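You operate a simulated robot arm through the tools that you are given. There is no shell and no other tool. Be economical: measure what you need, move in short steps, check, and stop when the job is done.

You are at the controls of a simulated robot arm. One attempt, no reset.

TASK
Turn on the air, set 5 bar and open air lever 27.
Fine: the air is the red wall lever; slide the yellow slider to free the knob, and lock it again. Where these are worked on the way, their far stop is far enough and under half their travel is too little: yellow slider.
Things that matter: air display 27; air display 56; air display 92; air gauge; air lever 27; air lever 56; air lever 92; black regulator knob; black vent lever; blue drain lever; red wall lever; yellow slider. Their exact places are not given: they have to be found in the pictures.

Only the result counts: the job must be done as asked and must still hold three seconds after the hand-in. Knocking over, shifting, dropping, spilling or breaking anything else fails it.

THE ROBOT
A 6-joint arm with a two-finger gripper, hanging from a carriage that runs on a gantry, over the field with the corners [-1.049, 0.692], [-1.051, -0.688], [1.049, -0.692], [1.051, 0.688] (x, y) and turns from -363 to 324 degrees about z. Base frame: it is fixed where the carriage stands at the start and does not move with it; the origin is on the floor, on the carriage's upright axis, x ahead of it, y to its left, z up. Units: m, degrees, N and s.
With the tool pointing down near the work surface it reaches from about 0.64 to 0.66 m from the robot's upright axis, wherever it stands. Its first joint turns from -166.0 to 166.0 degrees. Places, roughly: air display 27 [1.6, -0.6, 0.9]; air display 56 [1.7, -0.6, 0.9]; air display 92 [1.8, -0.6, 0.9]; air gauge [1.2, -0.6, 1.3]; air lever 27 [1.5, -0.6, 1.1]; air lever 56 [1.6, -0.6, 1.1]; air lever 92 [1.8, -0.6, 1.1]; black regulator knob [1.2, -0.6, 1.2]; black vent lever [1.5, -0.6, 1.3]; blue drain lever [1.1, -0.6, 0.9]; red wall lever [0.9, -0.6, 1.2]; yellow slider [1.2, -0.6, 1.1]. Payload 2.45 kg.
The TCP is the grasp point between the finger pads, 0.026 m short of the fingertips. In the tool frame z runs along the fingers and y along their closing line. The gripper opens to 0.096 m. The gripper's body begins 0.069 m behind the TCP.
Orientation is that of the tool frame in the base frame, as a unit quaternion [x, y, z, w]. With the fingers straight down and closing along the base's y, the tool's x points along the base's -x, its y along +y and its z along -z.

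THE INTERFACE
- The arm moves only by the tool nudge_tool. Its argument "motion" is a list of rows, each a list of 7 numbers: the shift along the base's x, y, z in m, then the turn, a rotation vector about the base's x, y, z in degrees, then the gripper command, from -1 (fully open) to 1 (shut), values between in proportion. In form: [[dx, dy, dz, wx, wy, wz, hand], ...]. A call has 1 to 10 rows; each row is the pose to reach, as a shift and turn from the pose commanded when the call began. Each row takes 0.2 s and may step no farther than 0.05 m and 8.6 degrees from the row before; otherwise, or with a gripper value out of range, the whole call is refused. Where a pose cannot be reached the arm comes as near as it can. A force on the tool above 70 N (or 10 N above the force at the start of the call, whichever is more), or a blocked arm, ends the call early, and 0.2 s more pass. The fingers move at their own pace and stop on an object; they squeeze with about 27 N. The grip force told is the motor's: it shows also when the fingers shut on nothing. Time passes only in rows, and 0.2 s behind the last, so rows that repeat a pose let the fingers close. The reply holds the time, the measured pose of the TCP, the force on the tool along the base axes, the opening and the grip force, in the units named above and with some noise, with the torque about the TCP (base axes, N m) and any sound that the robot's microphone picked up, and new pictures: "show" is both (left out), scene, wrist or none.
- Cameras (640 x 400 px; columns grow to the right, rows downward): "scene" is now at [0.2662, -0.0312, 1.7085]; the picture's right is [-0.41, -0.91, 0.00], its down [-0.75, 0.34, -0.57] and it looks along [0.52, -0.23, -0.82] (base axes); focal length 269 px, centre (320, 200). "wrist" rides on the gripper at [0.082, 0.003, -0.098] in the tool frame; the picture's right is [-0.04, 1.00, 0.00], its down [-0.73, -0.03, -0.68] and it looks along [-0.68, -0.03, 0.73] (tool axes); focal length 256 px, centre (320, 200).
- slide_trunk(by): slides the trunk up (or, below 0, down) by that many m; the arm and the scene camera ride with it, the base frame stays. It gives what a move gives, with no picture.
- drive_base(legs): drives the robot by 1 to 6 legs, each [ahead, left, turn to the left] in m, m and degrees, along the robot's own axes; the way and the turn of a leg run together, so that a leg with both is an arc; at most 1.5 m and 180 degrees a leg. The arm and the cameras ride along, it lands a little off, and it stops where it bumps. It keeps to its track: a leg is cut to what the track allows. It gives what a move gives, and a new picture of the scene camera.
- aim_head(pan, tilt): turns the head with the scene camera to pan (to the left, within 155 degrees either way) and tilt (down, from -29 to 69), counted from straight ahead of the robot. It gives what a move gives, and a new picture of the scene camera.
- measure_at(camera, pixels): for up to 12 pixels [column, row] of the newest picture of that camera ("zoom" is the newest enlarged one), the place [x, y, z] in the base frame of the surface seen there, good to about 0.002 m. No time passes.
- inspect(camera, box): a new picture of the part [left, top, right, bottom] of that camera's present view, enlarged. No time passes.
- finish_job(): hands the job in; it is judged then, once.

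Go step by step. Measure first, check grasps and placings, and put right what went wrong. The budget is 80 turns and 260 pictures, counting those below and the enlarged ones. Unless the task says otherwise, let go and move clear before handing in, and close with one line.

The tools are called after "Request:" as a command line: name --pt "numbers of a row" for each row, then --argument value for the rest, lists and objects as JSON in quotes. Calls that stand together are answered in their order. nudge_tool: Moves the arm, as the interface text tells. Its arguments: {"type":"object","properties":{"motion":{"type":"array","items":{"type":"array","items":{"type":"number"}}},"show":{"type":"string","enum":["both","scene","wrist","none"]}},"required":["motion"]} The other tools are called the same way: slide_trunk (by) slides the trunk up or down; drive_base (legs) drives the base; aim_head (pan, tilt) turns the head that bears the scene camera; measure_at (camera, pixels) gives the place of the surface under pixels of a picture; inspect (camera, box) takes an enlarged picture of a part of a camera's view; finish_job () hands the job in.

At the start:

```text
time: 0.0
eef_pos: [0.3678, -0.0993, 0.9992]
ee_rot: [0.001, 1.0, 0.0, 0.0]
wrist_force: [0.6, 0.0, -0.1]
torque: [0.01, -0.01, 0.0]
finger_gap: 0.096
gripper_force: 0.0
trunk travel left (down, up): [-0.431, 0.171]
robot x, y, heading: [0.0007, -0.0005, -0.1]
head pan, tilt: [-24.3, 55.2]
```

scene: 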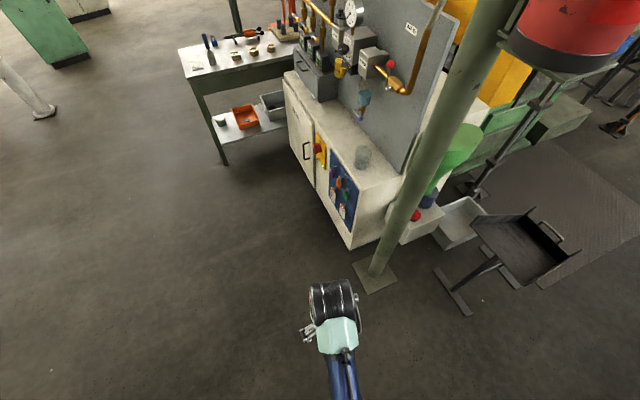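
wrist: 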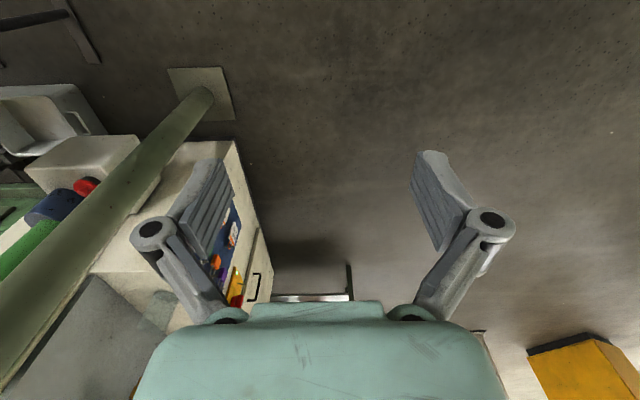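

The scene shows the air panel at upper centre (column 340-440, row 0-170). I'll tilt the head up to see it better.

Request:
aim_head --pan -27 --tilt 28

```text
time: 0.9
eef_pos: [0.3675, -0.0991, 0.9999]
ee_rot: [0.0, 1.0, 0.0, 0.0]
wrist_force: [0.6, 0.3, 0.4]
torque: [-0.03, -0.02, 0.02]
finger_gap: 0.096
gripper_force: 0.1
trunk travel left (down, up): [-0.431, 0.171]
robot x, y, heading: [0.0012, -0.0005, -0.0]
head pan, tilt: [-27.0, 28.0]
```

scene: 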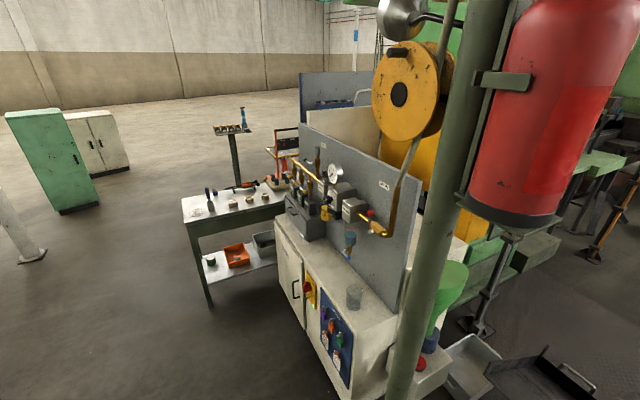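

The panel is seen obliquely; I'll drive round to face it from +y.

Request:
drive_base --legs '[[0, 0.45, 0], [1.0, 0, 0], [0, 0, -90]]'

Request:
aim_head --pan 0 --tilt 28

```text
time: 12.2
eef_pos: [0.9109, 0.0875, 0.9996]
ee_rot: [0.699, 0.715, -0.001, 0.0]
wrist_force: [-0.1, 0.3, 0.1]
torque: [0.01, -0.02, 0.0]
finger_gap: 0.096
gripper_force: 0.0
trunk travel left (down, up): [-0.431, 0.171]
robot x, y, heading: [1.0018, 0.4576, -88.8]
head pan, tilt: [-27.0, 28.0]
```

scene: 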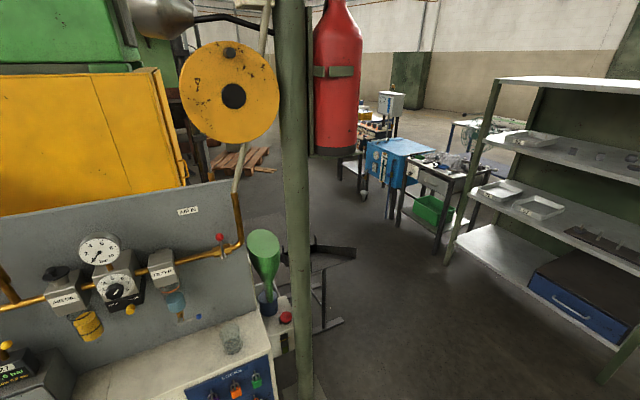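

```text
time: 13.2
eef_pos: [0.9109, 0.0885, 1.0006]
ee_rot: [0.7, 0.714, 0.0, 0.0]
wrist_force: [0.7, -0.6, -1.5]
torque: [0.0, -0.02, 0.02]
finger_gap: 0.096
gripper_force: 0.0
trunk travel left (down, up): [-0.431, 0.171]
robot x, y, heading: [1.0025, 0.4576, -89.0]
head pan, tilt: [0.0, 28.0]
```

scene: 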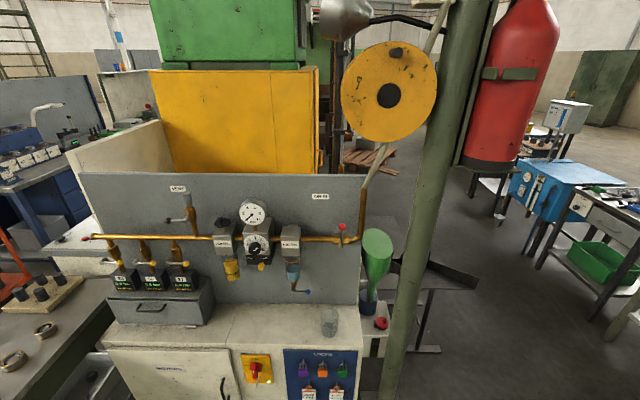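

Now it faces the panel. I'll zoom in on the fittings.

Request:
inspect --camera "scene" --box '[200, 180, 376, 300]'

Request:
inspect --camera "scene" --box '[70, 170, 230, 310]'

Request:
measure_at --camera "scene" --pixels '[[342, 227], [340, 239], [257, 246], [261, 265], [252, 212], [118, 262], [150, 262], [185, 262], [300, 215], [436, 200], [306, 292]]'

```text
3.33 times, centred on (288, 240) of scene
```

zoom: 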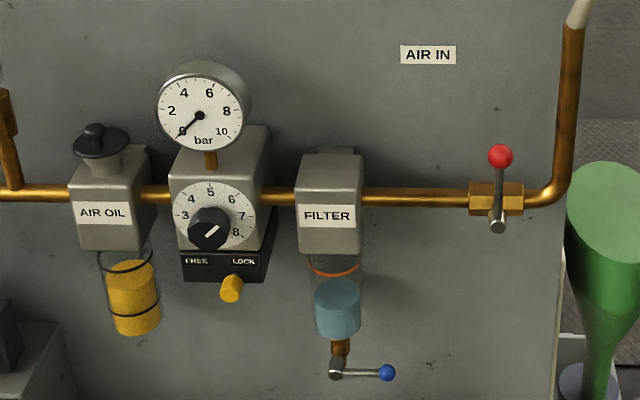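

```text
2.86 times, centred on (150, 240) of scene
```

zoom: 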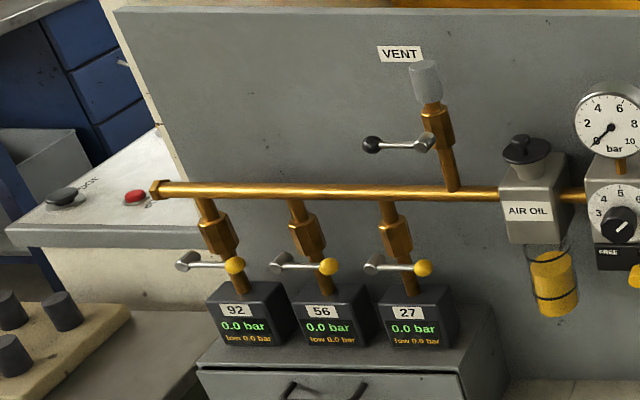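

```text
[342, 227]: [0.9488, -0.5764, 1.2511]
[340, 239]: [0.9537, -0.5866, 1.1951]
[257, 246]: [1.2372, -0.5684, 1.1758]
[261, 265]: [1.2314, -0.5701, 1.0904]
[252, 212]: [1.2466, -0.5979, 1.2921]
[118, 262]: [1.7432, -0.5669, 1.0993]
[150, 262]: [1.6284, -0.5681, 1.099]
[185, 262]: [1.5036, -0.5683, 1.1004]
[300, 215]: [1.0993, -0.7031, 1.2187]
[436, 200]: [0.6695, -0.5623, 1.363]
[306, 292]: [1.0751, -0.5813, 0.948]
```

All levers look closed (crosswise to pipes), gauge at 0, slider at LOCK. I'll measure details of each fitting and the pillar.

Request:
measure_at --camera "scene" --pixels '[[337, 247], [410, 300], [427, 200], [390, 380], [163, 270], [176, 263], [145, 265], [290, 245], [257, 255], [330, 320], [380, 325], [360, 380]]'

Request:
inspect --camera "scene" --box '[225, 195, 305, 275]'

```text
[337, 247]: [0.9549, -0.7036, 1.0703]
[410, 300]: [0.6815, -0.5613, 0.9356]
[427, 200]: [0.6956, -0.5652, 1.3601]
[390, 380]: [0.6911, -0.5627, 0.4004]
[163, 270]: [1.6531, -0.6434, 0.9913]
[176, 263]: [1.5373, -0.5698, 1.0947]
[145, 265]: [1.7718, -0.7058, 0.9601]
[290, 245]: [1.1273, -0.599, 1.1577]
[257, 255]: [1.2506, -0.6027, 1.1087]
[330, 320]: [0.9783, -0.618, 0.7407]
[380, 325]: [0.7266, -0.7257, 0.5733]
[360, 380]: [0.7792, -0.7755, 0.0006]
```

```text
5.00 times, centred on (265, 235) of scene
```

zoom: 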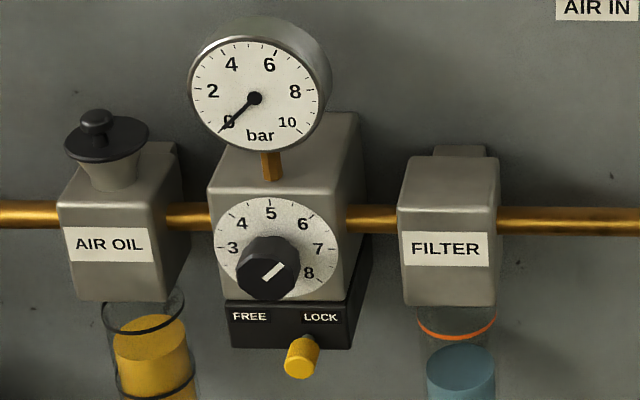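

Request:
measure_at --camera "zoom" --pixels '[[265, 275], [240, 270], [296, 280], [285, 262], [271, 214], [318, 248], [305, 370], [296, 345], [315, 350], [285, 320], [254, 98], [232, 247]]'

Request:
drive_base --legs '[[0.2, 0.0, 0]]'

```text
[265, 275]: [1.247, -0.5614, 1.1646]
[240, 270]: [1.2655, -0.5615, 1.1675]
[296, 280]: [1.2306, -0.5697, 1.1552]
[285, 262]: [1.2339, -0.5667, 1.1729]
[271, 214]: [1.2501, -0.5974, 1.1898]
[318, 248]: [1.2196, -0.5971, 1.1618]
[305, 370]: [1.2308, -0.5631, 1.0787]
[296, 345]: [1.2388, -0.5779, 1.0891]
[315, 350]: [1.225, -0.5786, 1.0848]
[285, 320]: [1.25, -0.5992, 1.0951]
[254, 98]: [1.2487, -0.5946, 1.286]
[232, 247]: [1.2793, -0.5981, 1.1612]
```

```text
time: 14.8
eef_pos: [0.9144, -0.11, 0.9997]
ee_rot: [0.701, 0.713, 0.0, 0.001]
wrist_force: [0.2, 0.2, -0.3]
torque: [0.0, 0.02, -0.03]
finger_gap: 0.0959
gripper_force: 0.0
trunk travel left (down, up): [-0.431, 0.171]
robot x, y, heading: [1.0058, 0.2589, -89.1]
head pan, tilt: [0.0, 28.0]
```

scene: 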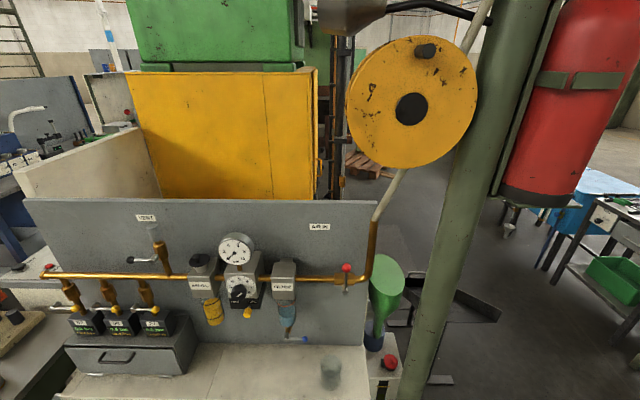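

Turning the tool to point at the wall (-y), while advancing and rising in clear space.

Request:
nudge_tool --pt "0 -0.02 0.02 -8.5 0 0 -1" --pt "0 -0.04 0.04 -17 0 0 -1" --pt "0 -0.06 0.06 -25.5 0 0 -1" --pt "0 -0.08 0.08 -34 0 0 -1" --pt "0 -0.1 0.1 -42.5 0 0 -1" --pt "0 -0.12 0.12 -51 0 0 -1" --pt "0 -0.14 0.14 -59.5 0 0 -1" --pt "0 -0.16 0.16 -68 0 0 -1" --pt "0 -0.18 0.18 -76.5 0 0 -1" --pt "0 -0.2 0.2 -85 0 0 -1"

```text
time: 16.9
eef_pos: [0.9133, -0.3093, 1.2]
ee_rot: [0.516, 0.525, -0.482, 0.475]
wrist_force: [0.2, -0.5, 0.7]
torque: [0.01, 0.01, 0.01]
finger_gap: 0.0959
gripper_force: 0.0
trunk travel left (down, up): [-0.431, 0.171]
robot x, y, heading: [1.0076, 0.2582, -88.9]
head pan, tilt: [0.0, 28.0]
```

scene: 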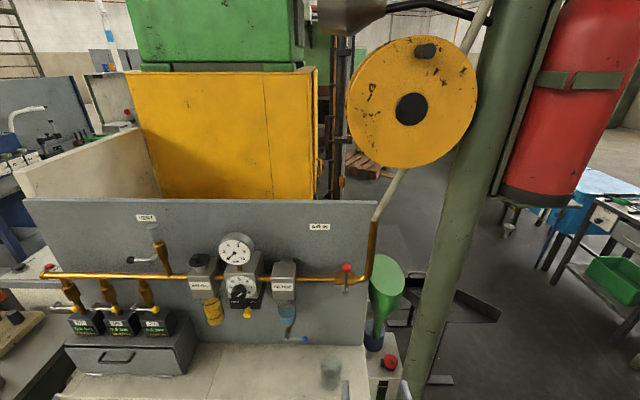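
wrist: 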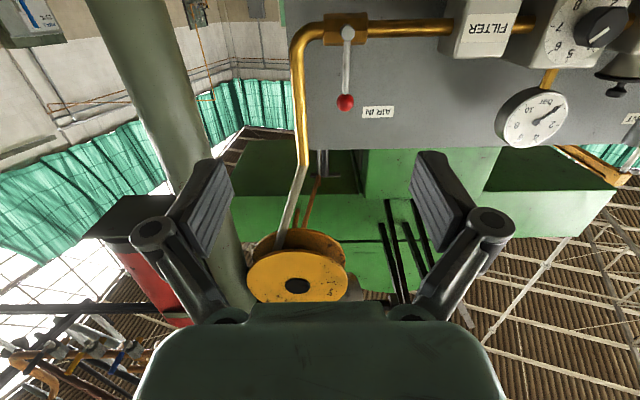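

The tool now faces the wall; the red lever shows at (346,60) in the wrist picture with ball at (345,102). I'll approach in front of its ball.

Request:
nudge_tool --pt "0.012 -0.04 0.016 -2.5 0 0 -1" --pt "0.024 -0.08 0.032 -5 0 0 -1" --pt "0.036 -0.12 0.047 -5 0 0 -1" --pt "0.036 -0.16 0.047 -5 0 0 -1"

```text
time: 17.9
eef_pos: [0.9518, -0.4695, 1.2486]
ee_rot: [-0.496, -0.504, 0.505, -0.495]
wrist_force: [-0.7, -0.4, 0.0]
torque: [-0.05, -0.01, 0.0]
finger_gap: 0.0959
gripper_force: 0.1
trunk travel left (down, up): [-0.431, 0.171]
robot x, y, heading: [1.0066, 0.2628, -89.0]
head pan, tilt: [0.0, 28.0]
```

scene: 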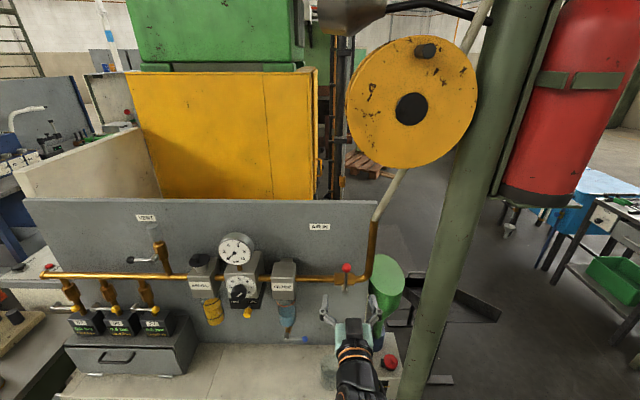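
wrist: 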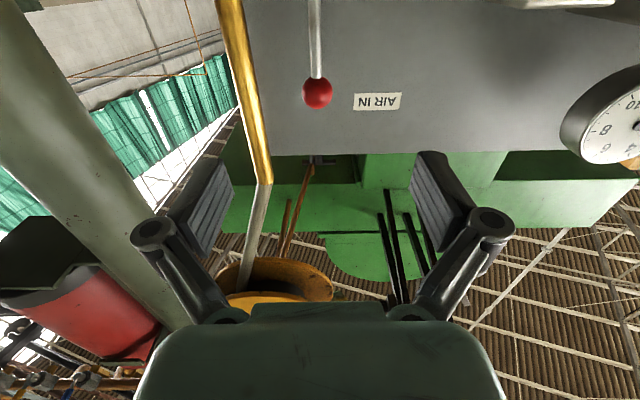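

The ball sits at (317,92) in the wrist picture, centred between the fingers. I measure it and the stem.

Request:
measure_at --camera "wrist" --pixels '[[317, 92], [305, 92], [330, 92], [317, 106], [315, 40], [315, 5], [262, 170]]'

Request:
measure_at --camera "scene" --pixels '[[346, 267], [346, 290], [346, 280]]'

```text
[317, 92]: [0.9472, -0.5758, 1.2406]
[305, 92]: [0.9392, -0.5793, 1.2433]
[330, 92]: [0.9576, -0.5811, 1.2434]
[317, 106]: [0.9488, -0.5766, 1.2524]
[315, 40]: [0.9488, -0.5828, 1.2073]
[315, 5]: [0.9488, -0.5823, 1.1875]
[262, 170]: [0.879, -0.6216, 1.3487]
```

```text
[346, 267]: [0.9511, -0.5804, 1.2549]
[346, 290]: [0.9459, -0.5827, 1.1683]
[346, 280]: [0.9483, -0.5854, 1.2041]
```

Ball centre ≈ (0.948,-0.587,1.245). Going in and closing on it.

Request:
nudge_tool --pt "-0.003 -0.04 -0.003 0 0 0 -0.6" --pt "-0.003 -0.08 -0.003 0 0 0 -0.4" --pt "-0.003 -0.11 -0.003 0 0 0 -0.2" --pt "-0.003 -0.11 -0.003 0 0 0 0.3" --pt "-0.003 -0.11 -0.003 0 0 0 0.7" --pt "-0.003 -0.11 -0.003 0 0 0 1" --pt "-0.003 -0.11 -0.003 0 0 0 1"

```text
time: 19.6
eef_pos: [0.9548, -0.571, 1.2411]
ee_rot: [0.491, 0.514, -0.494, 0.502]
wrist_force: [0.4, 27.6, 9.5]
torque: [-0.06, 0.03, 0.03]
finger_gap: 0.0242
gripper_force: 45.4
out of reach, approached as far as the arm can: row 3, 4, 5, 6, 7
trunk travel left (down, up): [-0.431, 0.171]
robot x, y, heading: [1.0081, 0.2566, -88.8]
head pan, tilt: [0.0, 28.0]
```

scene: 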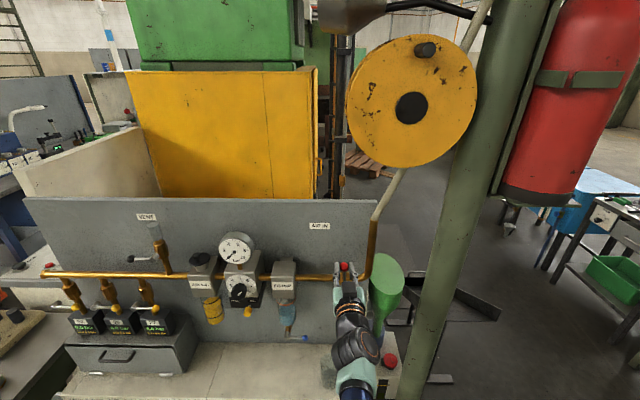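
wrist: 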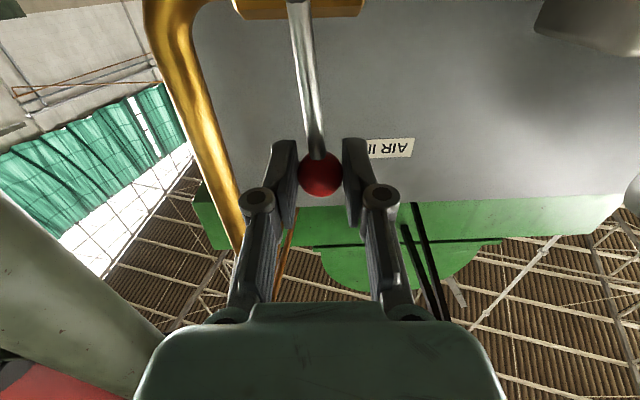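

The ball (320,175) is gripped but the arm is at its reach limit. I'll let go, back off, and move the carriage closer.

Request:
nudge_tool --pt "0 0 0 0 0 0 -1" --pt "0 0 0 0 0 0 -1" --pt "0 0.04 0 0 0 0 -1" --pt "0 0.09 0 0 0 0 -1" --pt "0 0.14 0 0 0 0 -1" --pt "0 0.19 0 0 0 0 -1" --pt "0 0.22 0 0 0 0 -1" --show "none"

Request:
drive_base --legs '[[0.15, -0.02, -1.2]]'

```text
time: 21.1
eef_pos: [0.9475, -0.3603, 1.2448]
ee_rot: [-0.496, -0.504, 0.505, -0.495]
wrist_force: [-0.4, -0.6, -0.4]
torque: [0.02, 0.0, 0.01]
finger_gap: 0.0963
gripper_force: 0.1
out of reach, approached as far as the arm can: row 3
trunk travel left (down, up): [-0.431, 0.171]
robot x, y, heading: [1.0076, 0.2595, -89.2]
head pan, tilt: [0.0, 28.0]
```

```text
time: 22.5
eef_pos: [0.9158, -0.5081, 1.2434]
ee_rot: [-0.501, -0.499, 0.509, -0.491]
wrist_force: [0.3, -0.6, -0.2]
torque: [-0.02, -0.01, 0.0]
finger_gap: 0.0963
gripper_force: 0.0
trunk travel left (down, up): [-0.431, 0.171]
robot x, y, heading: [0.9876, 0.1087, -90.5]
head pan, tilt: [0.0, 28.0]
```

scene: 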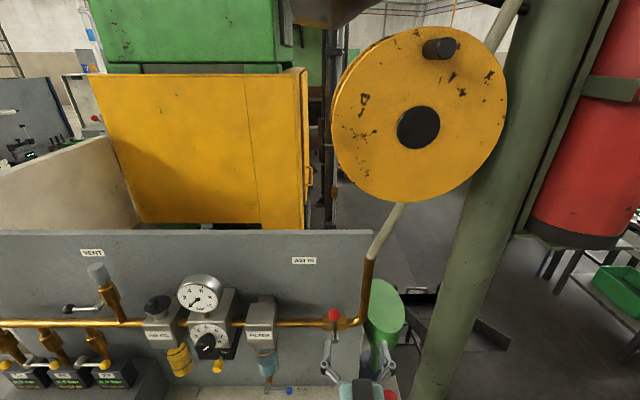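

Now nearer. Align x with the ball, then advance and close.

Request:
nudge_tool --pt "0.032 0 0.002 0 0 1.1 -1" --pt "0.032 -0.04 0.002 0 0 1.1 -0.6" --pt "0.032 -0.074 0.002 0 0 1.1 -0.2" --pt "0.032 -0.074 0.002 0 0 1.1 0.3" --pt "0.032 -0.074 0.002 0 0 1.1 0.7" --pt "0.032 -0.074 0.002 0 0 1.1 1" --pt "0.032 -0.074 0.002 0 0 1.1 1"

```text
time: 24.1
eef_pos: [0.9487, -0.5824, 1.2442]
ee_rot: [0.496, 0.505, -0.504, 0.496]
wrist_force: [3.4, -1.4, -1.0]
torque: [0.01, 0.01, 0.01]
finger_gap: 0.0239
gripper_force: 44.8
trunk travel left (down, up): [-0.431, 0.171]
robot x, y, heading: [0.9921, 0.1136, -90.2]
head pan, tilt: [0.0, 28.0]
```

scene: 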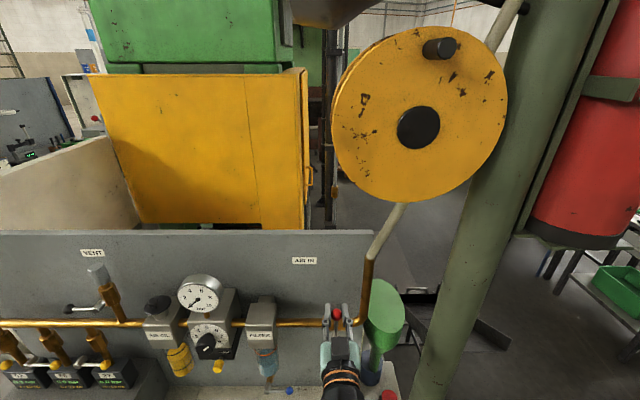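
wrist: 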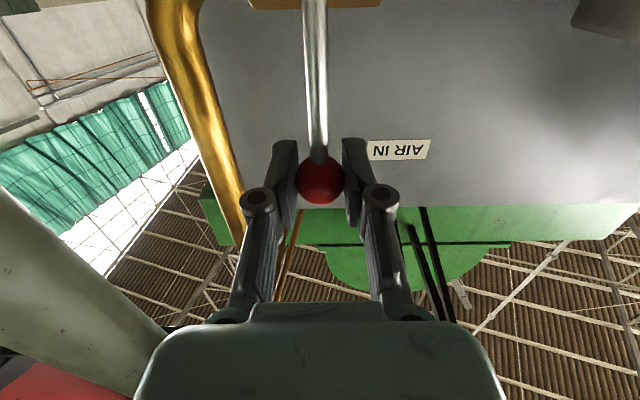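

Gripped the ball cleanly (gap 0.024, low forces). Testing a small swing toward +x with the wrist rolling along.

Request:
nudge_tool --pt "0.005 0 -0.0002 0 4 0 1" --pt "0.01 0 -0.0007 0 8 0 1" --pt "0.0149 0 -0.0016 0 12 0 1" --show "wrist"

```text
time: 24.9
eef_pos: [0.9637, -0.5817, 1.2439]
ee_rot: [-0.441, -0.553, 0.553, -0.441]
wrist_force: [4.6, 6.0, 2.0]
torque: [0.2, -0.3, -0.01]
finger_gap: 0.0241
gripper_force: 44.5
trunk travel left (down, up): [-0.431, 0.171]
robot x, y, heading: [0.9886, 0.1098, -90.2]
head pan, tilt: [0.0, 28.0]
```

wrist: 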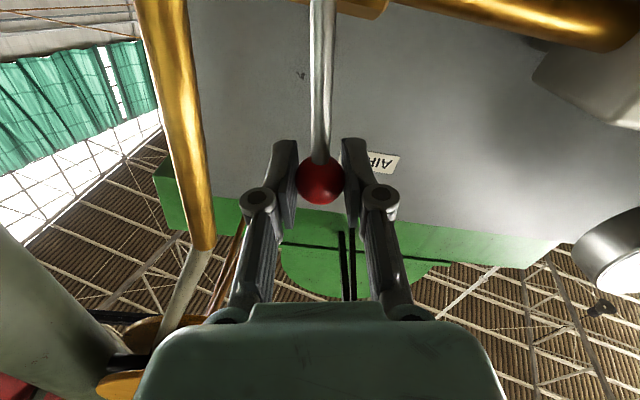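

The lever follows freely. Continuing the swing to 90°.

Request:
nudge_tool --pt "0.0096 0 -0.0028 0 8 0 1" --pt "0.0188 0 -0.0068 0 16 0 1" --pt "0.0273 0 -0.0122 0 24 0 1" --pt "0.035 0 -0.0186 0 32 0 1" --pt "0.0417 0 -0.0261 0 40 0 1" --pt "0.0474 0 -0.0344 0 48 0 1" --pt "0.0518 0 -0.0434 0 56 0 1" --pt "0.0549 0 -0.053 0 64 0 1" --pt "0.0566 0 -0.0629 0 72 0 1" --pt "0.057 0 -0.0704 0 78 0 1"

```text
time: 27.1
eef_pos: [1.0263, -0.5845, 1.1727]
ee_rot: [0.006, -0.707, 0.707, 0.006]
wrist_force: [32.2, -4.7, 4.7]
torque: [0.03, -0.02, 0.18]
finger_gap: 0.0237
gripper_force: 44.8
trunk travel left (down, up): [-0.431, 0.171]
robot x, y, heading: [0.9846, 0.1112, -90.2]
head pan, tilt: [0.0, 28.0]
```

scene: 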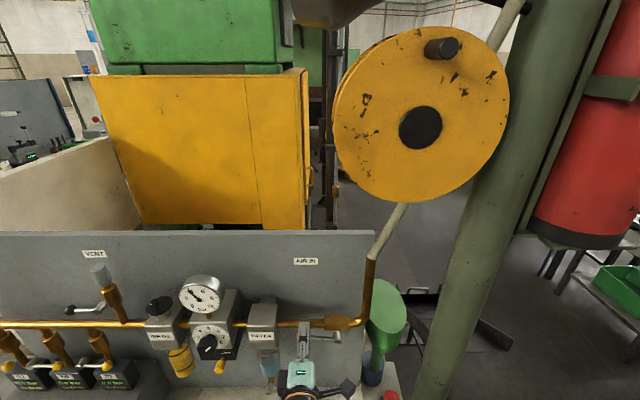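
wrist: 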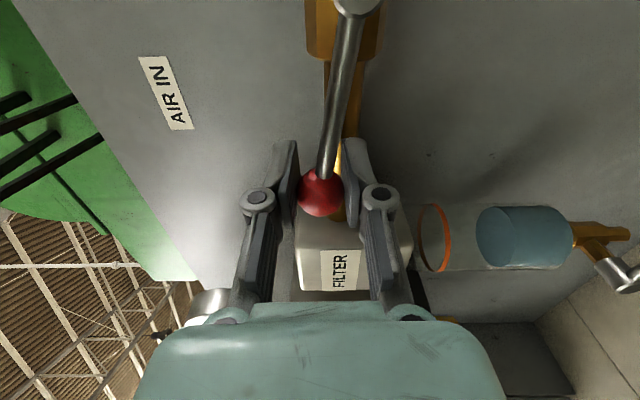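

The lever is nearly along the pipe and the gauge needle has moved. I measure the lever's angle and zoom the gauge.

Request:
measure_at --camera "wrist" --pixels '[[320, 195], [328, 150], [340, 95], [352, 40], [358, 6]]'

Request:
inspect --camera "scene" --box '[140, 260, 360, 400]'

```text
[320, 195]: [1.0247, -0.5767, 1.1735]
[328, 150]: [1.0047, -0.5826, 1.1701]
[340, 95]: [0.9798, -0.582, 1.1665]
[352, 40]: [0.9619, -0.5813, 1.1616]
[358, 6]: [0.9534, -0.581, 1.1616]
```

```text
2.86 times, centred on (250, 330) of scene
```

zoom: 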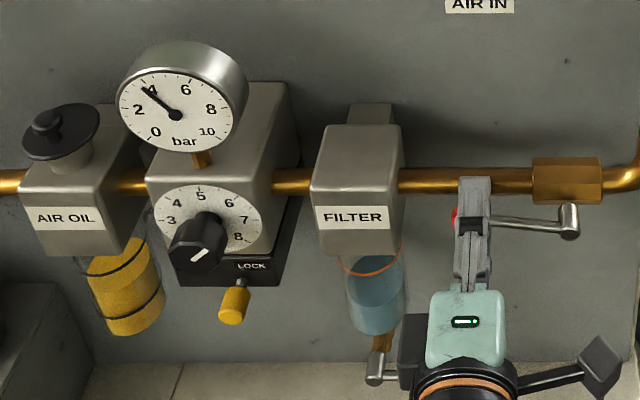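

Lever is ~10° short (pivot z≈1.161). Pushing the ball down the rest of the way.

Request:
nudge_tool --pt "0.008 0 -0.006 0 0 0 1" --pt "0.01 0 -0.012 0 0 0 1" --pt "0.01 0 -0.016 0 0 0 1" --show "wrist"

Request:
measure_at --camera "wrist" --pixels '[[320, 195], [358, 8]]'

Request:
inspect --camera "scene" --box '[140, 260, 360, 400]'

```text
time: 27.9
eef_pos: [1.0247, -0.583, 1.1592]
ee_rot: [0.004, -0.706, 0.708, 0.008]
wrist_force: [-6.5, 6.1, 14.6]
torque: [-0.07, -0.04, -1.17]
finger_gap: 0.0239
gripper_force: 45.0
trunk travel left (down, up): [-0.431, 0.171]
robot x, y, heading: [0.9854, 0.1096, -90.3]
head pan, tilt: [0.0, 28.0]
```

wrist: 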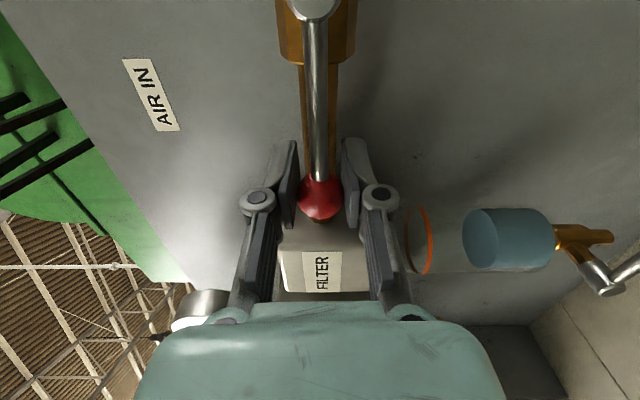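

```text
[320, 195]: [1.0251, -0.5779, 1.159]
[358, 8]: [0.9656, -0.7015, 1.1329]
```

```text
2.86 times, centred on (250, 330) of scene
```

zoom: 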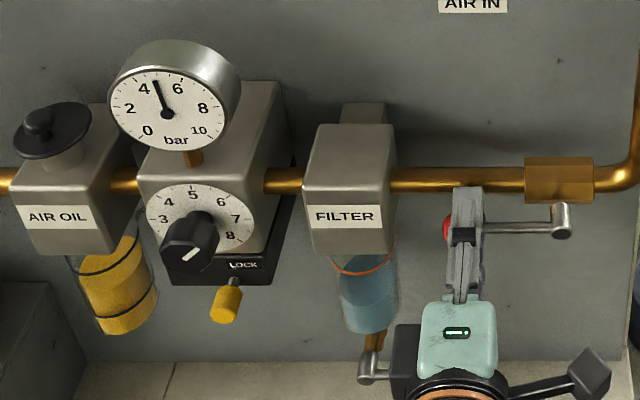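

Lever is fully along the pipe and the gauge is rising. Letting go, backing off and rolling back.

Request:
nudge_tool --pt "0 0 0 0 0 0 -1" --pt "0 0 0 0 0 0 -1" --pt "0 0.04 0 0 0 0 -1" --pt "0 0.09 0 0 0 0 -1" --pt "0 0.12 0 0 -8 0 -1" --pt "0 0.12 0 0 -16 0 -1" --pt "0 0.12 0 0 -24 0 -1" --pt "0 0.12 0 0 -32 0 -1" --pt "0 0.12 0 0 -40 0 -1" --pt "0.02 0.12 0 0 -48 0 -1" --show "none"

Request:
nudge_tool --pt "0.03 0 -0.01 0 -8 0 -1" --pt "0.07 0 -0.02 0 -16 0 -1" --pt "0.11 0 -0.03 0 -24 0 -1" --pt "0.15 0 -0.04 0 -32 0 -1" --pt "0.18 0 -0.06 0 -40 0 -1"

Request:
inspect --camera "scene" --box '[140, 260, 360, 400]'

```text
time: 30.1
eef_pos: [1.0485, -0.4634, 1.158]
ee_rot: [-0.283, -0.648, 0.649, -0.282]
wrist_force: [-0.5, 0.4, 0.4]
torque: [-0.05, 0.0, 0.04]
finger_gap: 0.0961
gripper_force: 0.1
trunk travel left (down, up): [-0.431, 0.171]
robot x, y, heading: [0.9891, 0.1093, -90.2]
head pan, tilt: [0.0, 28.0]
```

```text
time: 31.3
eef_pos: [1.2314, -0.4638, 1.0975]
ee_rot: [-0.486, -0.513, 0.513, -0.487]
wrist_force: [0.2, 0.3, -0.3]
torque: [-0.01, -0.02, 0.04]
finger_gap: 0.0959
gripper_force: 0.1
trunk travel left (down, up): [-0.431, 0.171]
robot x, y, heading: [0.9862, 0.1121, -90.0]
head pan, tilt: [0.0, 28.0]
```

scene: 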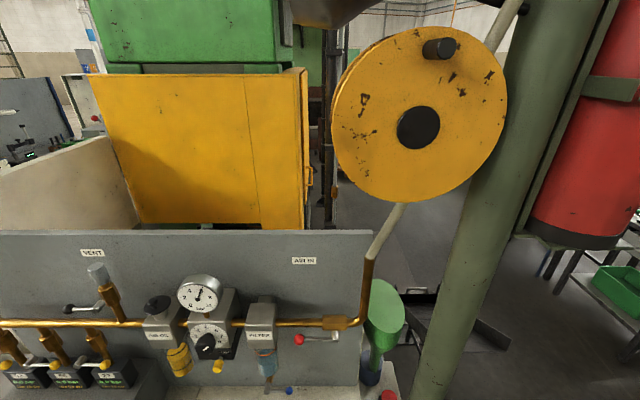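
wrist: 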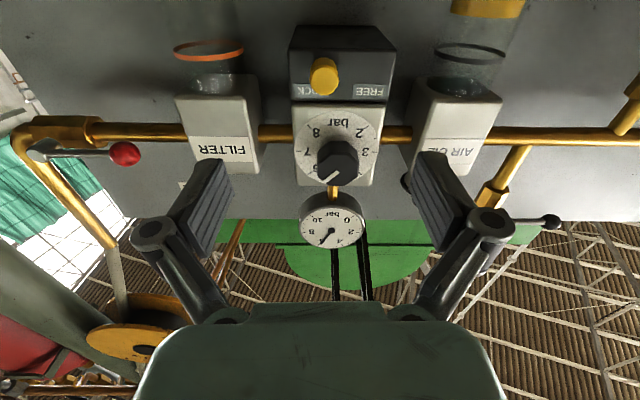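

```text
2.86 times, centred on (250, 330) of scene
```

zoom: 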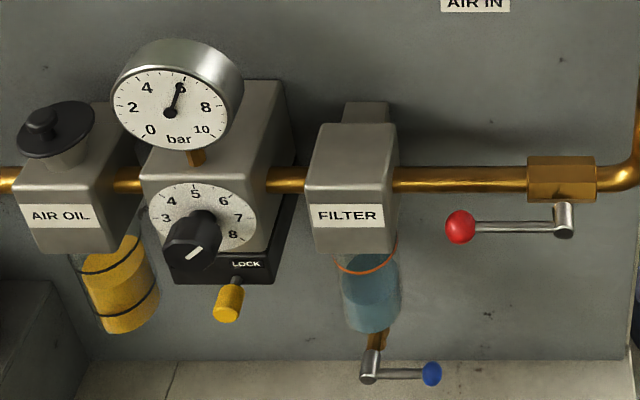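

Gauge reads ≈6 bar. The yellow slider is at (323,75) in the wrist picture; I measure it and the knob.

Request:
measure_at --camera "wrist" --pixels '[[323, 75], [312, 75], [335, 75], [323, 62], [336, 160], [318, 160], [356, 160], [300, 70], [380, 70], [334, 172]]'

Request:
inspect --camera "wrist" --box '[240, 10, 440, 260]'

```text
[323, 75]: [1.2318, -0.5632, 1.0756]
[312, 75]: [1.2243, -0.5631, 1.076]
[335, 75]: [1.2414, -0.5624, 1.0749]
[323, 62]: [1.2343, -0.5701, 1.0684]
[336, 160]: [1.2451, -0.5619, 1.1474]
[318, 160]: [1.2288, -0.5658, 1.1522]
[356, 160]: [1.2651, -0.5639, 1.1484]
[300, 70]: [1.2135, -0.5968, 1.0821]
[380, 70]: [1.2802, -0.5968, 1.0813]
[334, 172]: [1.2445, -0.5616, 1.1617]
```

```text
1.60 times, centred on (340, 135) of wrist
```

zoom: 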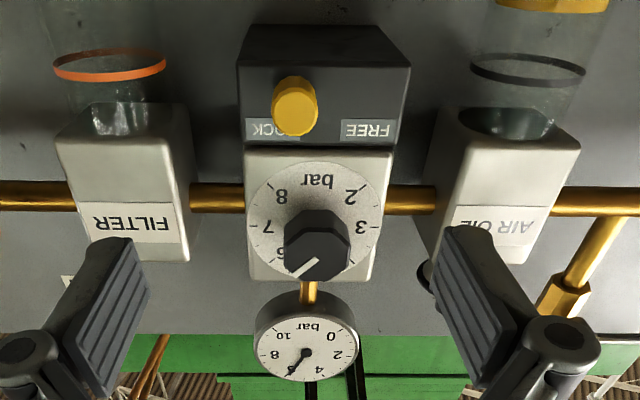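

Slider peg centre ≈ (1.2325, -0.563 tip, 1.077). Approach and grip it.

Request:
nudge_tool --pt "0.001 -0.03 -0.0205 0 -3 0 -0.5" --pt "0.001 -0.07 -0.0205 0 -3 0 -0.3" --pt "0.001 -0.096 -0.0205 0 -3 0 0" --pt "0.001 -0.096 -0.0205 0 -3 0 0.6" --pt "0.001 -0.096 -0.0205 0 -3 0 1" --pt "0.001 -0.096 -0.0205 0 -3 0 1" --pt "0.001 -0.096 -0.0205 0 -3 0 1" --show "wrist"

```text
time: 32.9
eef_pos: [1.2336, -0.558, 1.078]
ee_rot: [0.501, 0.499, -0.5, 0.499]
wrist_force: [9.3, -2.5, -2.2]
torque: [-0.02, 0.0, 0.26]
finger_gap: 0.0208
gripper_force: 45.3
trunk travel left (down, up): [-0.431, 0.171]
robot x, y, heading: [0.9864, 0.1062, -90.2]
head pan, tilt: [0.0, 28.0]
```

wrist: 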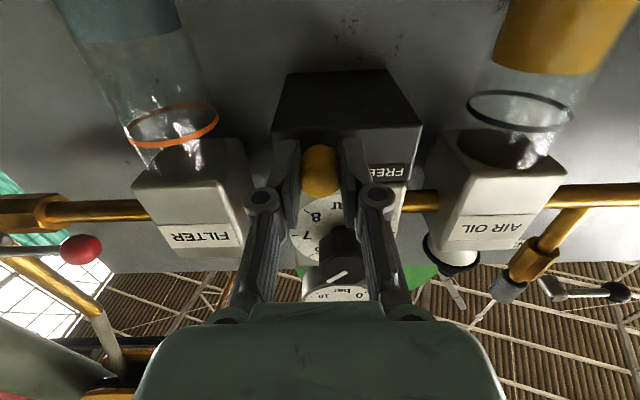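

Peg gripped (gap 0.021). Sliding toward FREE (+x).

Request:
nudge_tool --pt "0.006 0 0 0 0 0 1" --pt "0.012 0 0 0 0 0 1" --pt "0.018 0 0 0 0 0 1" --pt "0.024 0 0 0 0 0 1" --pt "0.03 0 0 0 0 0 1" --pt "0.034 0 0 0 0 0 1" --show "wrist"

```text
time: 34.3
eef_pos: [1.264, -0.5596, 1.0778]
ee_rot: [0.5, 0.5, -0.499, 0.5]
wrist_force: [-2.8, 3.9, 6.5]
torque: [0.04, 0.0, -0.07]
finger_gap: 0.0207
gripper_force: 44.7
trunk travel left (down, up): [-0.431, 0.171]
robot x, y, heading: [0.9835, 0.1087, -90.2]
head pan, tilt: [0.0, 28.0]
```

wrist: 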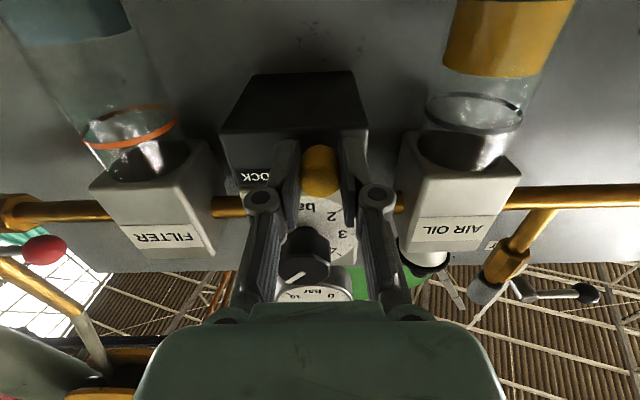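

Moved 30 mm, FREE now covered. A bit more to confirm the stop.

Request:
nudge_tool --pt "0.004 0 0 0 0 0 1" --pt "0.008 0 0 0 0 0 1" --show "wrist"

```text
time: 34.9
eef_pos: [1.2649, -0.5588, 1.0777]
ee_rot: [-0.502, -0.499, 0.502, -0.497]
wrist_force: [-21.3, -8.7, -4.0]
torque: [-0.66, -0.09, -0.59]
finger_gap: 0.0207
gripper_force: 44.8
trunk travel left (down, up): [-0.431, 0.171]
robot x, y, heading: [0.9872, 0.1107, -90.2]
head pan, tilt: [0.0, 28.0]
```

wrist: 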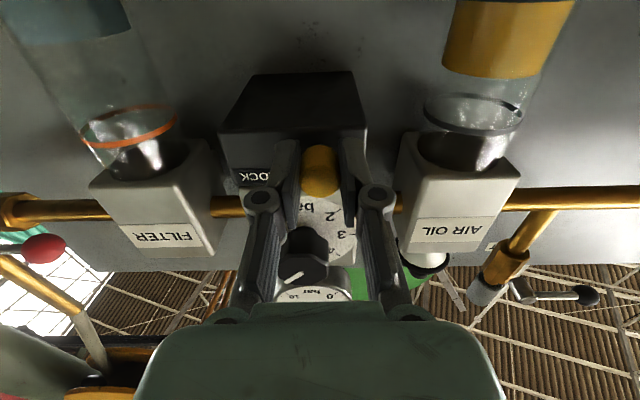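

Stop reached (-21 N). Release, retreat, and go to the knob.

Request:
nudge_tool --pt "-0.006 0 0 0 0 0 -0.5" --pt "-0.006 0 0 0 0 0 -1" --pt "-0.006 0.04 0 0 0 0 -1" --pt "-0.006 0.08 0 0 0 0 -1" --pt "-0.012 0.08 0.04 0 0 0 -1" --pt "-0.024 0.08 0.085 0 0 0 -1"

Request:
inspect --camera "wrist" --box '[220, 0, 440, 140]'

Request:
inspect --camera "scene" --box '[140, 260, 300, 400]'

```text
time: 36.3
eef_pos: [1.2489, -0.4785, 1.1634]
ee_rot: [0.5, 0.501, -0.499, 0.501]
wrist_force: [-0.1, 0.3, 0.5]
torque: [0.0, 0.01, -0.02]
finger_gap: 0.0963
gripper_force: 0.2
trunk travel left (down, up): [-0.431, 0.171]
robot x, y, heading: [0.9858, 0.1114, -90.2]
head pan, tilt: [0.0, 28.0]
```

scene: 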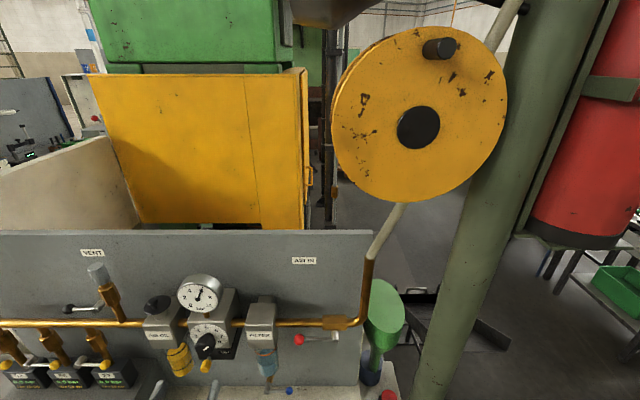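
wrist: 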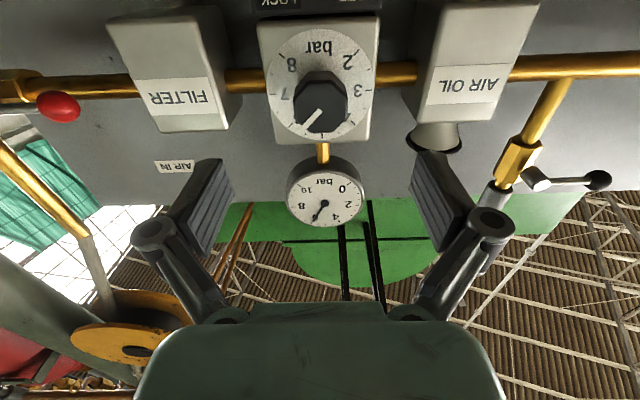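

```text
2.86 times, centred on (330, 70) of wrist
```

zoom: 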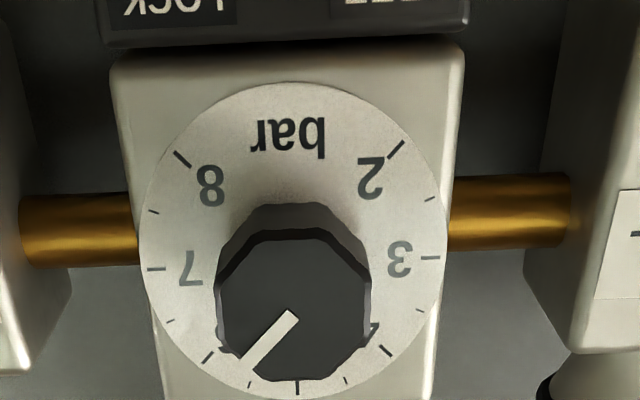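

```text
2.86 times, centred on (220, 330) of scene
```

zoom: 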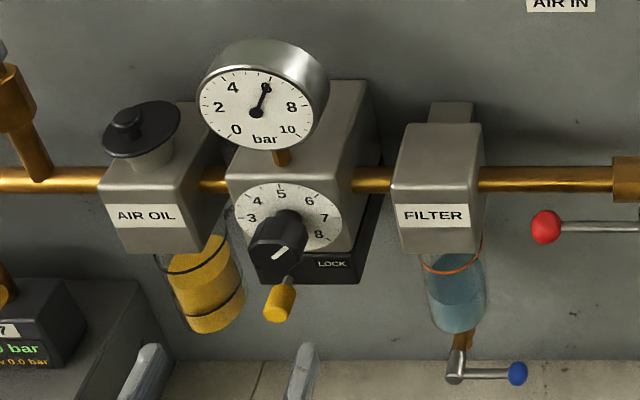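

Knob pointer ~40° past 5 (≈5.9 bar); slider at FREE. I measure the knob's face centre to centre the grip.

Request:
measure_at --camera "zoom" --pixels '[[295, 305], [225, 300], [366, 300], [295, 245], [295, 375], [148, 269], [440, 257]]'

```text
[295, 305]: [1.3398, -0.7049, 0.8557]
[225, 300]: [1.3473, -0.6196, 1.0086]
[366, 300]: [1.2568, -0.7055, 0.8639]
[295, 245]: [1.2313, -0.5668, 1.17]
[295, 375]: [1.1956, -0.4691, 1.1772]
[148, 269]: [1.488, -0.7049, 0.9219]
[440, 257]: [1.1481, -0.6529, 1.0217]
```

Request:
measure_at --camera "wrist" --pixels '[[321, 107], [298, 105], [345, 105], [321, 84], [321, 130], [320, 110], [306, 129], [321, 70]]'

```text
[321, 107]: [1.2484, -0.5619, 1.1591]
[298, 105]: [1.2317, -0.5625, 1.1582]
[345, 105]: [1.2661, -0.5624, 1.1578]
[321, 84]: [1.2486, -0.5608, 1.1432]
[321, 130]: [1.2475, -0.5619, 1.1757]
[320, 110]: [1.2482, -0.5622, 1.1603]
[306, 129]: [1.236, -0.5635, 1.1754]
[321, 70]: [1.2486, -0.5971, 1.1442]
```

Knob centre (1.2485,1.1605), pointer 39° → ≈5.87 bar at 45°/bar. Grip and check.

Request:
nudge_tool --pt "0 -0.04 -0.003 0 0 0 -0.5" --pt "0 -0.08 -0.003 0 0 0 0" --pt "0 -0.08 -0.003 0 0 0 0.5" --pt "0 -0.08 -0.003 0 0 0 1" --pt "0 -0.08 -0.003 0 0 0 1" --pt "0 -0.08 -0.003 0 0 0 1" --show "wrist"

```text
time: 37.7
eef_pos: [1.2494, -0.5615, 1.161]
ee_rot: [-0.5, -0.499, 0.501, -0.5]
wrist_force: [-5.8, -2.4, 12.1]
torque: [0.03, -0.01, -0.23]
finger_gap: 0.0414
gripper_force: 45.0
trunk travel left (down, up): [-0.431, 0.171]
robot x, y, heading: [0.9863, 0.108, -90.1]
head pan, tilt: [0.0, 28.0]
```

wrist: 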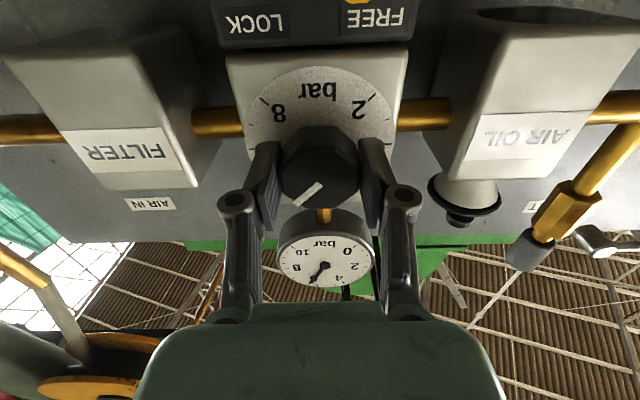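

Knob gripped (gap 0.041). Turning +36° about y first, then reading the gauge.

Request:
nudge_tool --pt "0 0 0 0 8 0 1" --pt "0 0 0 0 16 0 1" --pt "0 0 0 0 24 0 1" --pt "0 0 0 0 32 0 1" --pt "0 0 0 0 38 0 1" --pt "0 0 0 0 38 0 1" --pt "0 0 0 0 38 0 1"

Request:
inspect --camera "scene" --box '[150, 260, 260, 370]'

Request:
inspect --camera "wrist" --box '[200, 80, 440, 300]'

```text
time: 39.3
eef_pos: [1.2501, -0.5622, 1.1609]
ee_rot: [-0.31, -0.634, 0.637, -0.31]
wrist_force: [2.5, -10.5, 7.8]
torque: [-0.71, 0.0, 0.58]
finger_gap: 0.0419
gripper_force: 45.4
trunk travel left (down, up): [-0.431, 0.171]
robot x, y, heading: [0.9859, 0.1107, -90.2]
head pan, tilt: [0.0, 28.0]
```

scene: 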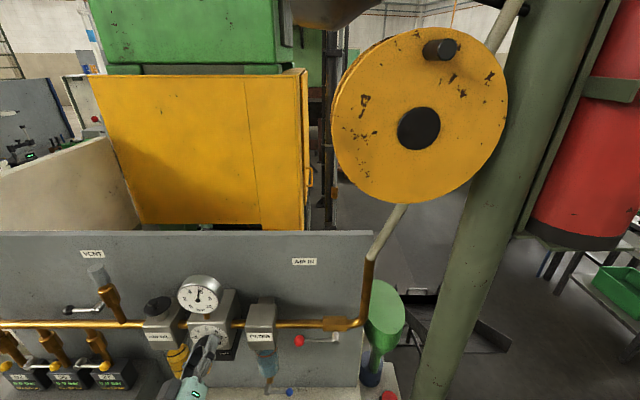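
wrist: 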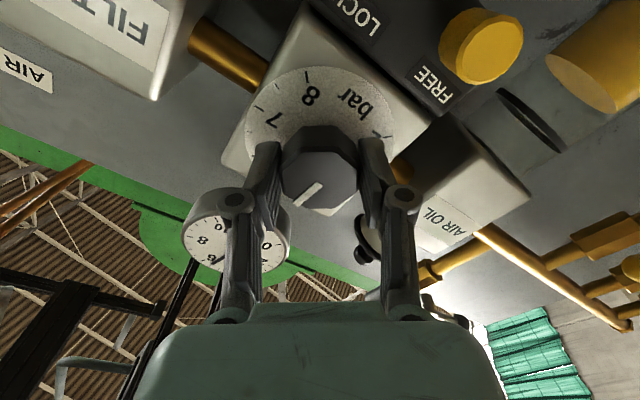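

```text
3.64 times, centred on (205, 315) of scene
```

zoom: 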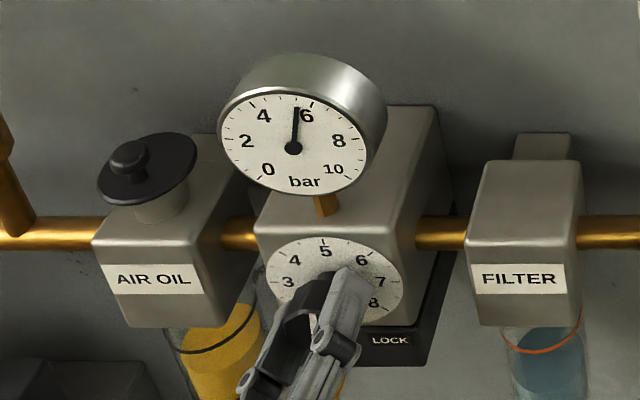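

```text
1.82 times, centred on (320, 190) of wrist
```

zoom: 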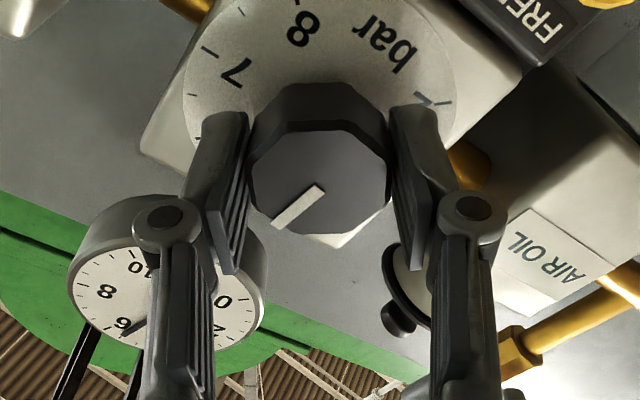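

The knob turned with the gripper and the gauge is falling slowly. I wait for it to settle and measure the pointer.

Request:
nudge_tool --pt "0 0 0 0 0 0 1" --pt "0 0 0 0 0 0 1" --pt "0 0 0 0 0 0 1" --pt "0 0 0 0 0 0 1" --pt "0 0 0 0 0 0 1" --pt "0 0 0 0 0 0 1" --pt "0 0 0 0 0 0 1" --pt "0 0 0 0 0 0 1" --pt "0 0 0 0 0 0 1" --pt "0 0 0 0 0 0 1" --show "wrist"

Request:
measure_at --camera "wrist" --pixels '[[324, 185], [303, 204]]'

Request:
inspect --camera "scene" --box '[170, 265, 230, 315]'

```text
time: 41.5
eef_pos: [1.2504, -0.5611, 1.1596]
ee_rot: [-0.311, -0.634, 0.636, -0.311]
wrist_force: [5.6, -11.0, 7.7]
torque: [-0.22, 0.01, 0.1]
finger_gap: 0.0416
gripper_force: 45.2
trunk travel left (down, up): [-0.431, 0.171]
robot x, y, heading: [0.9897, 0.111, -90.6]
head pan, tilt: [0.0, 28.0]
```

wrist: 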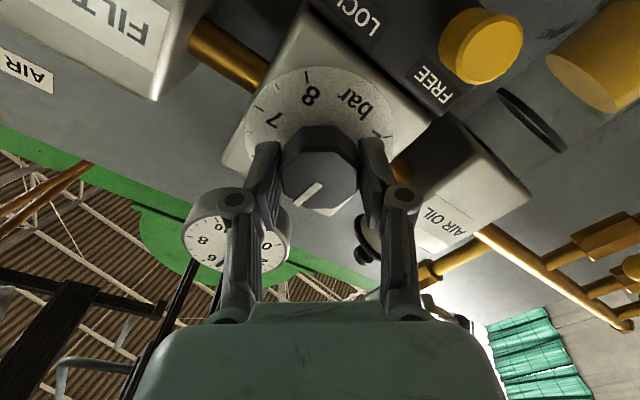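

```text
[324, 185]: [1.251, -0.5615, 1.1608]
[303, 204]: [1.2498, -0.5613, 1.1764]
```

```text
8.00 times, centred on (200, 290) of scene
```

zoom: 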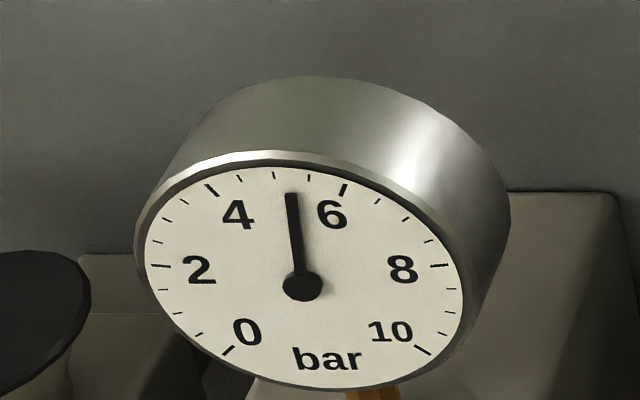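

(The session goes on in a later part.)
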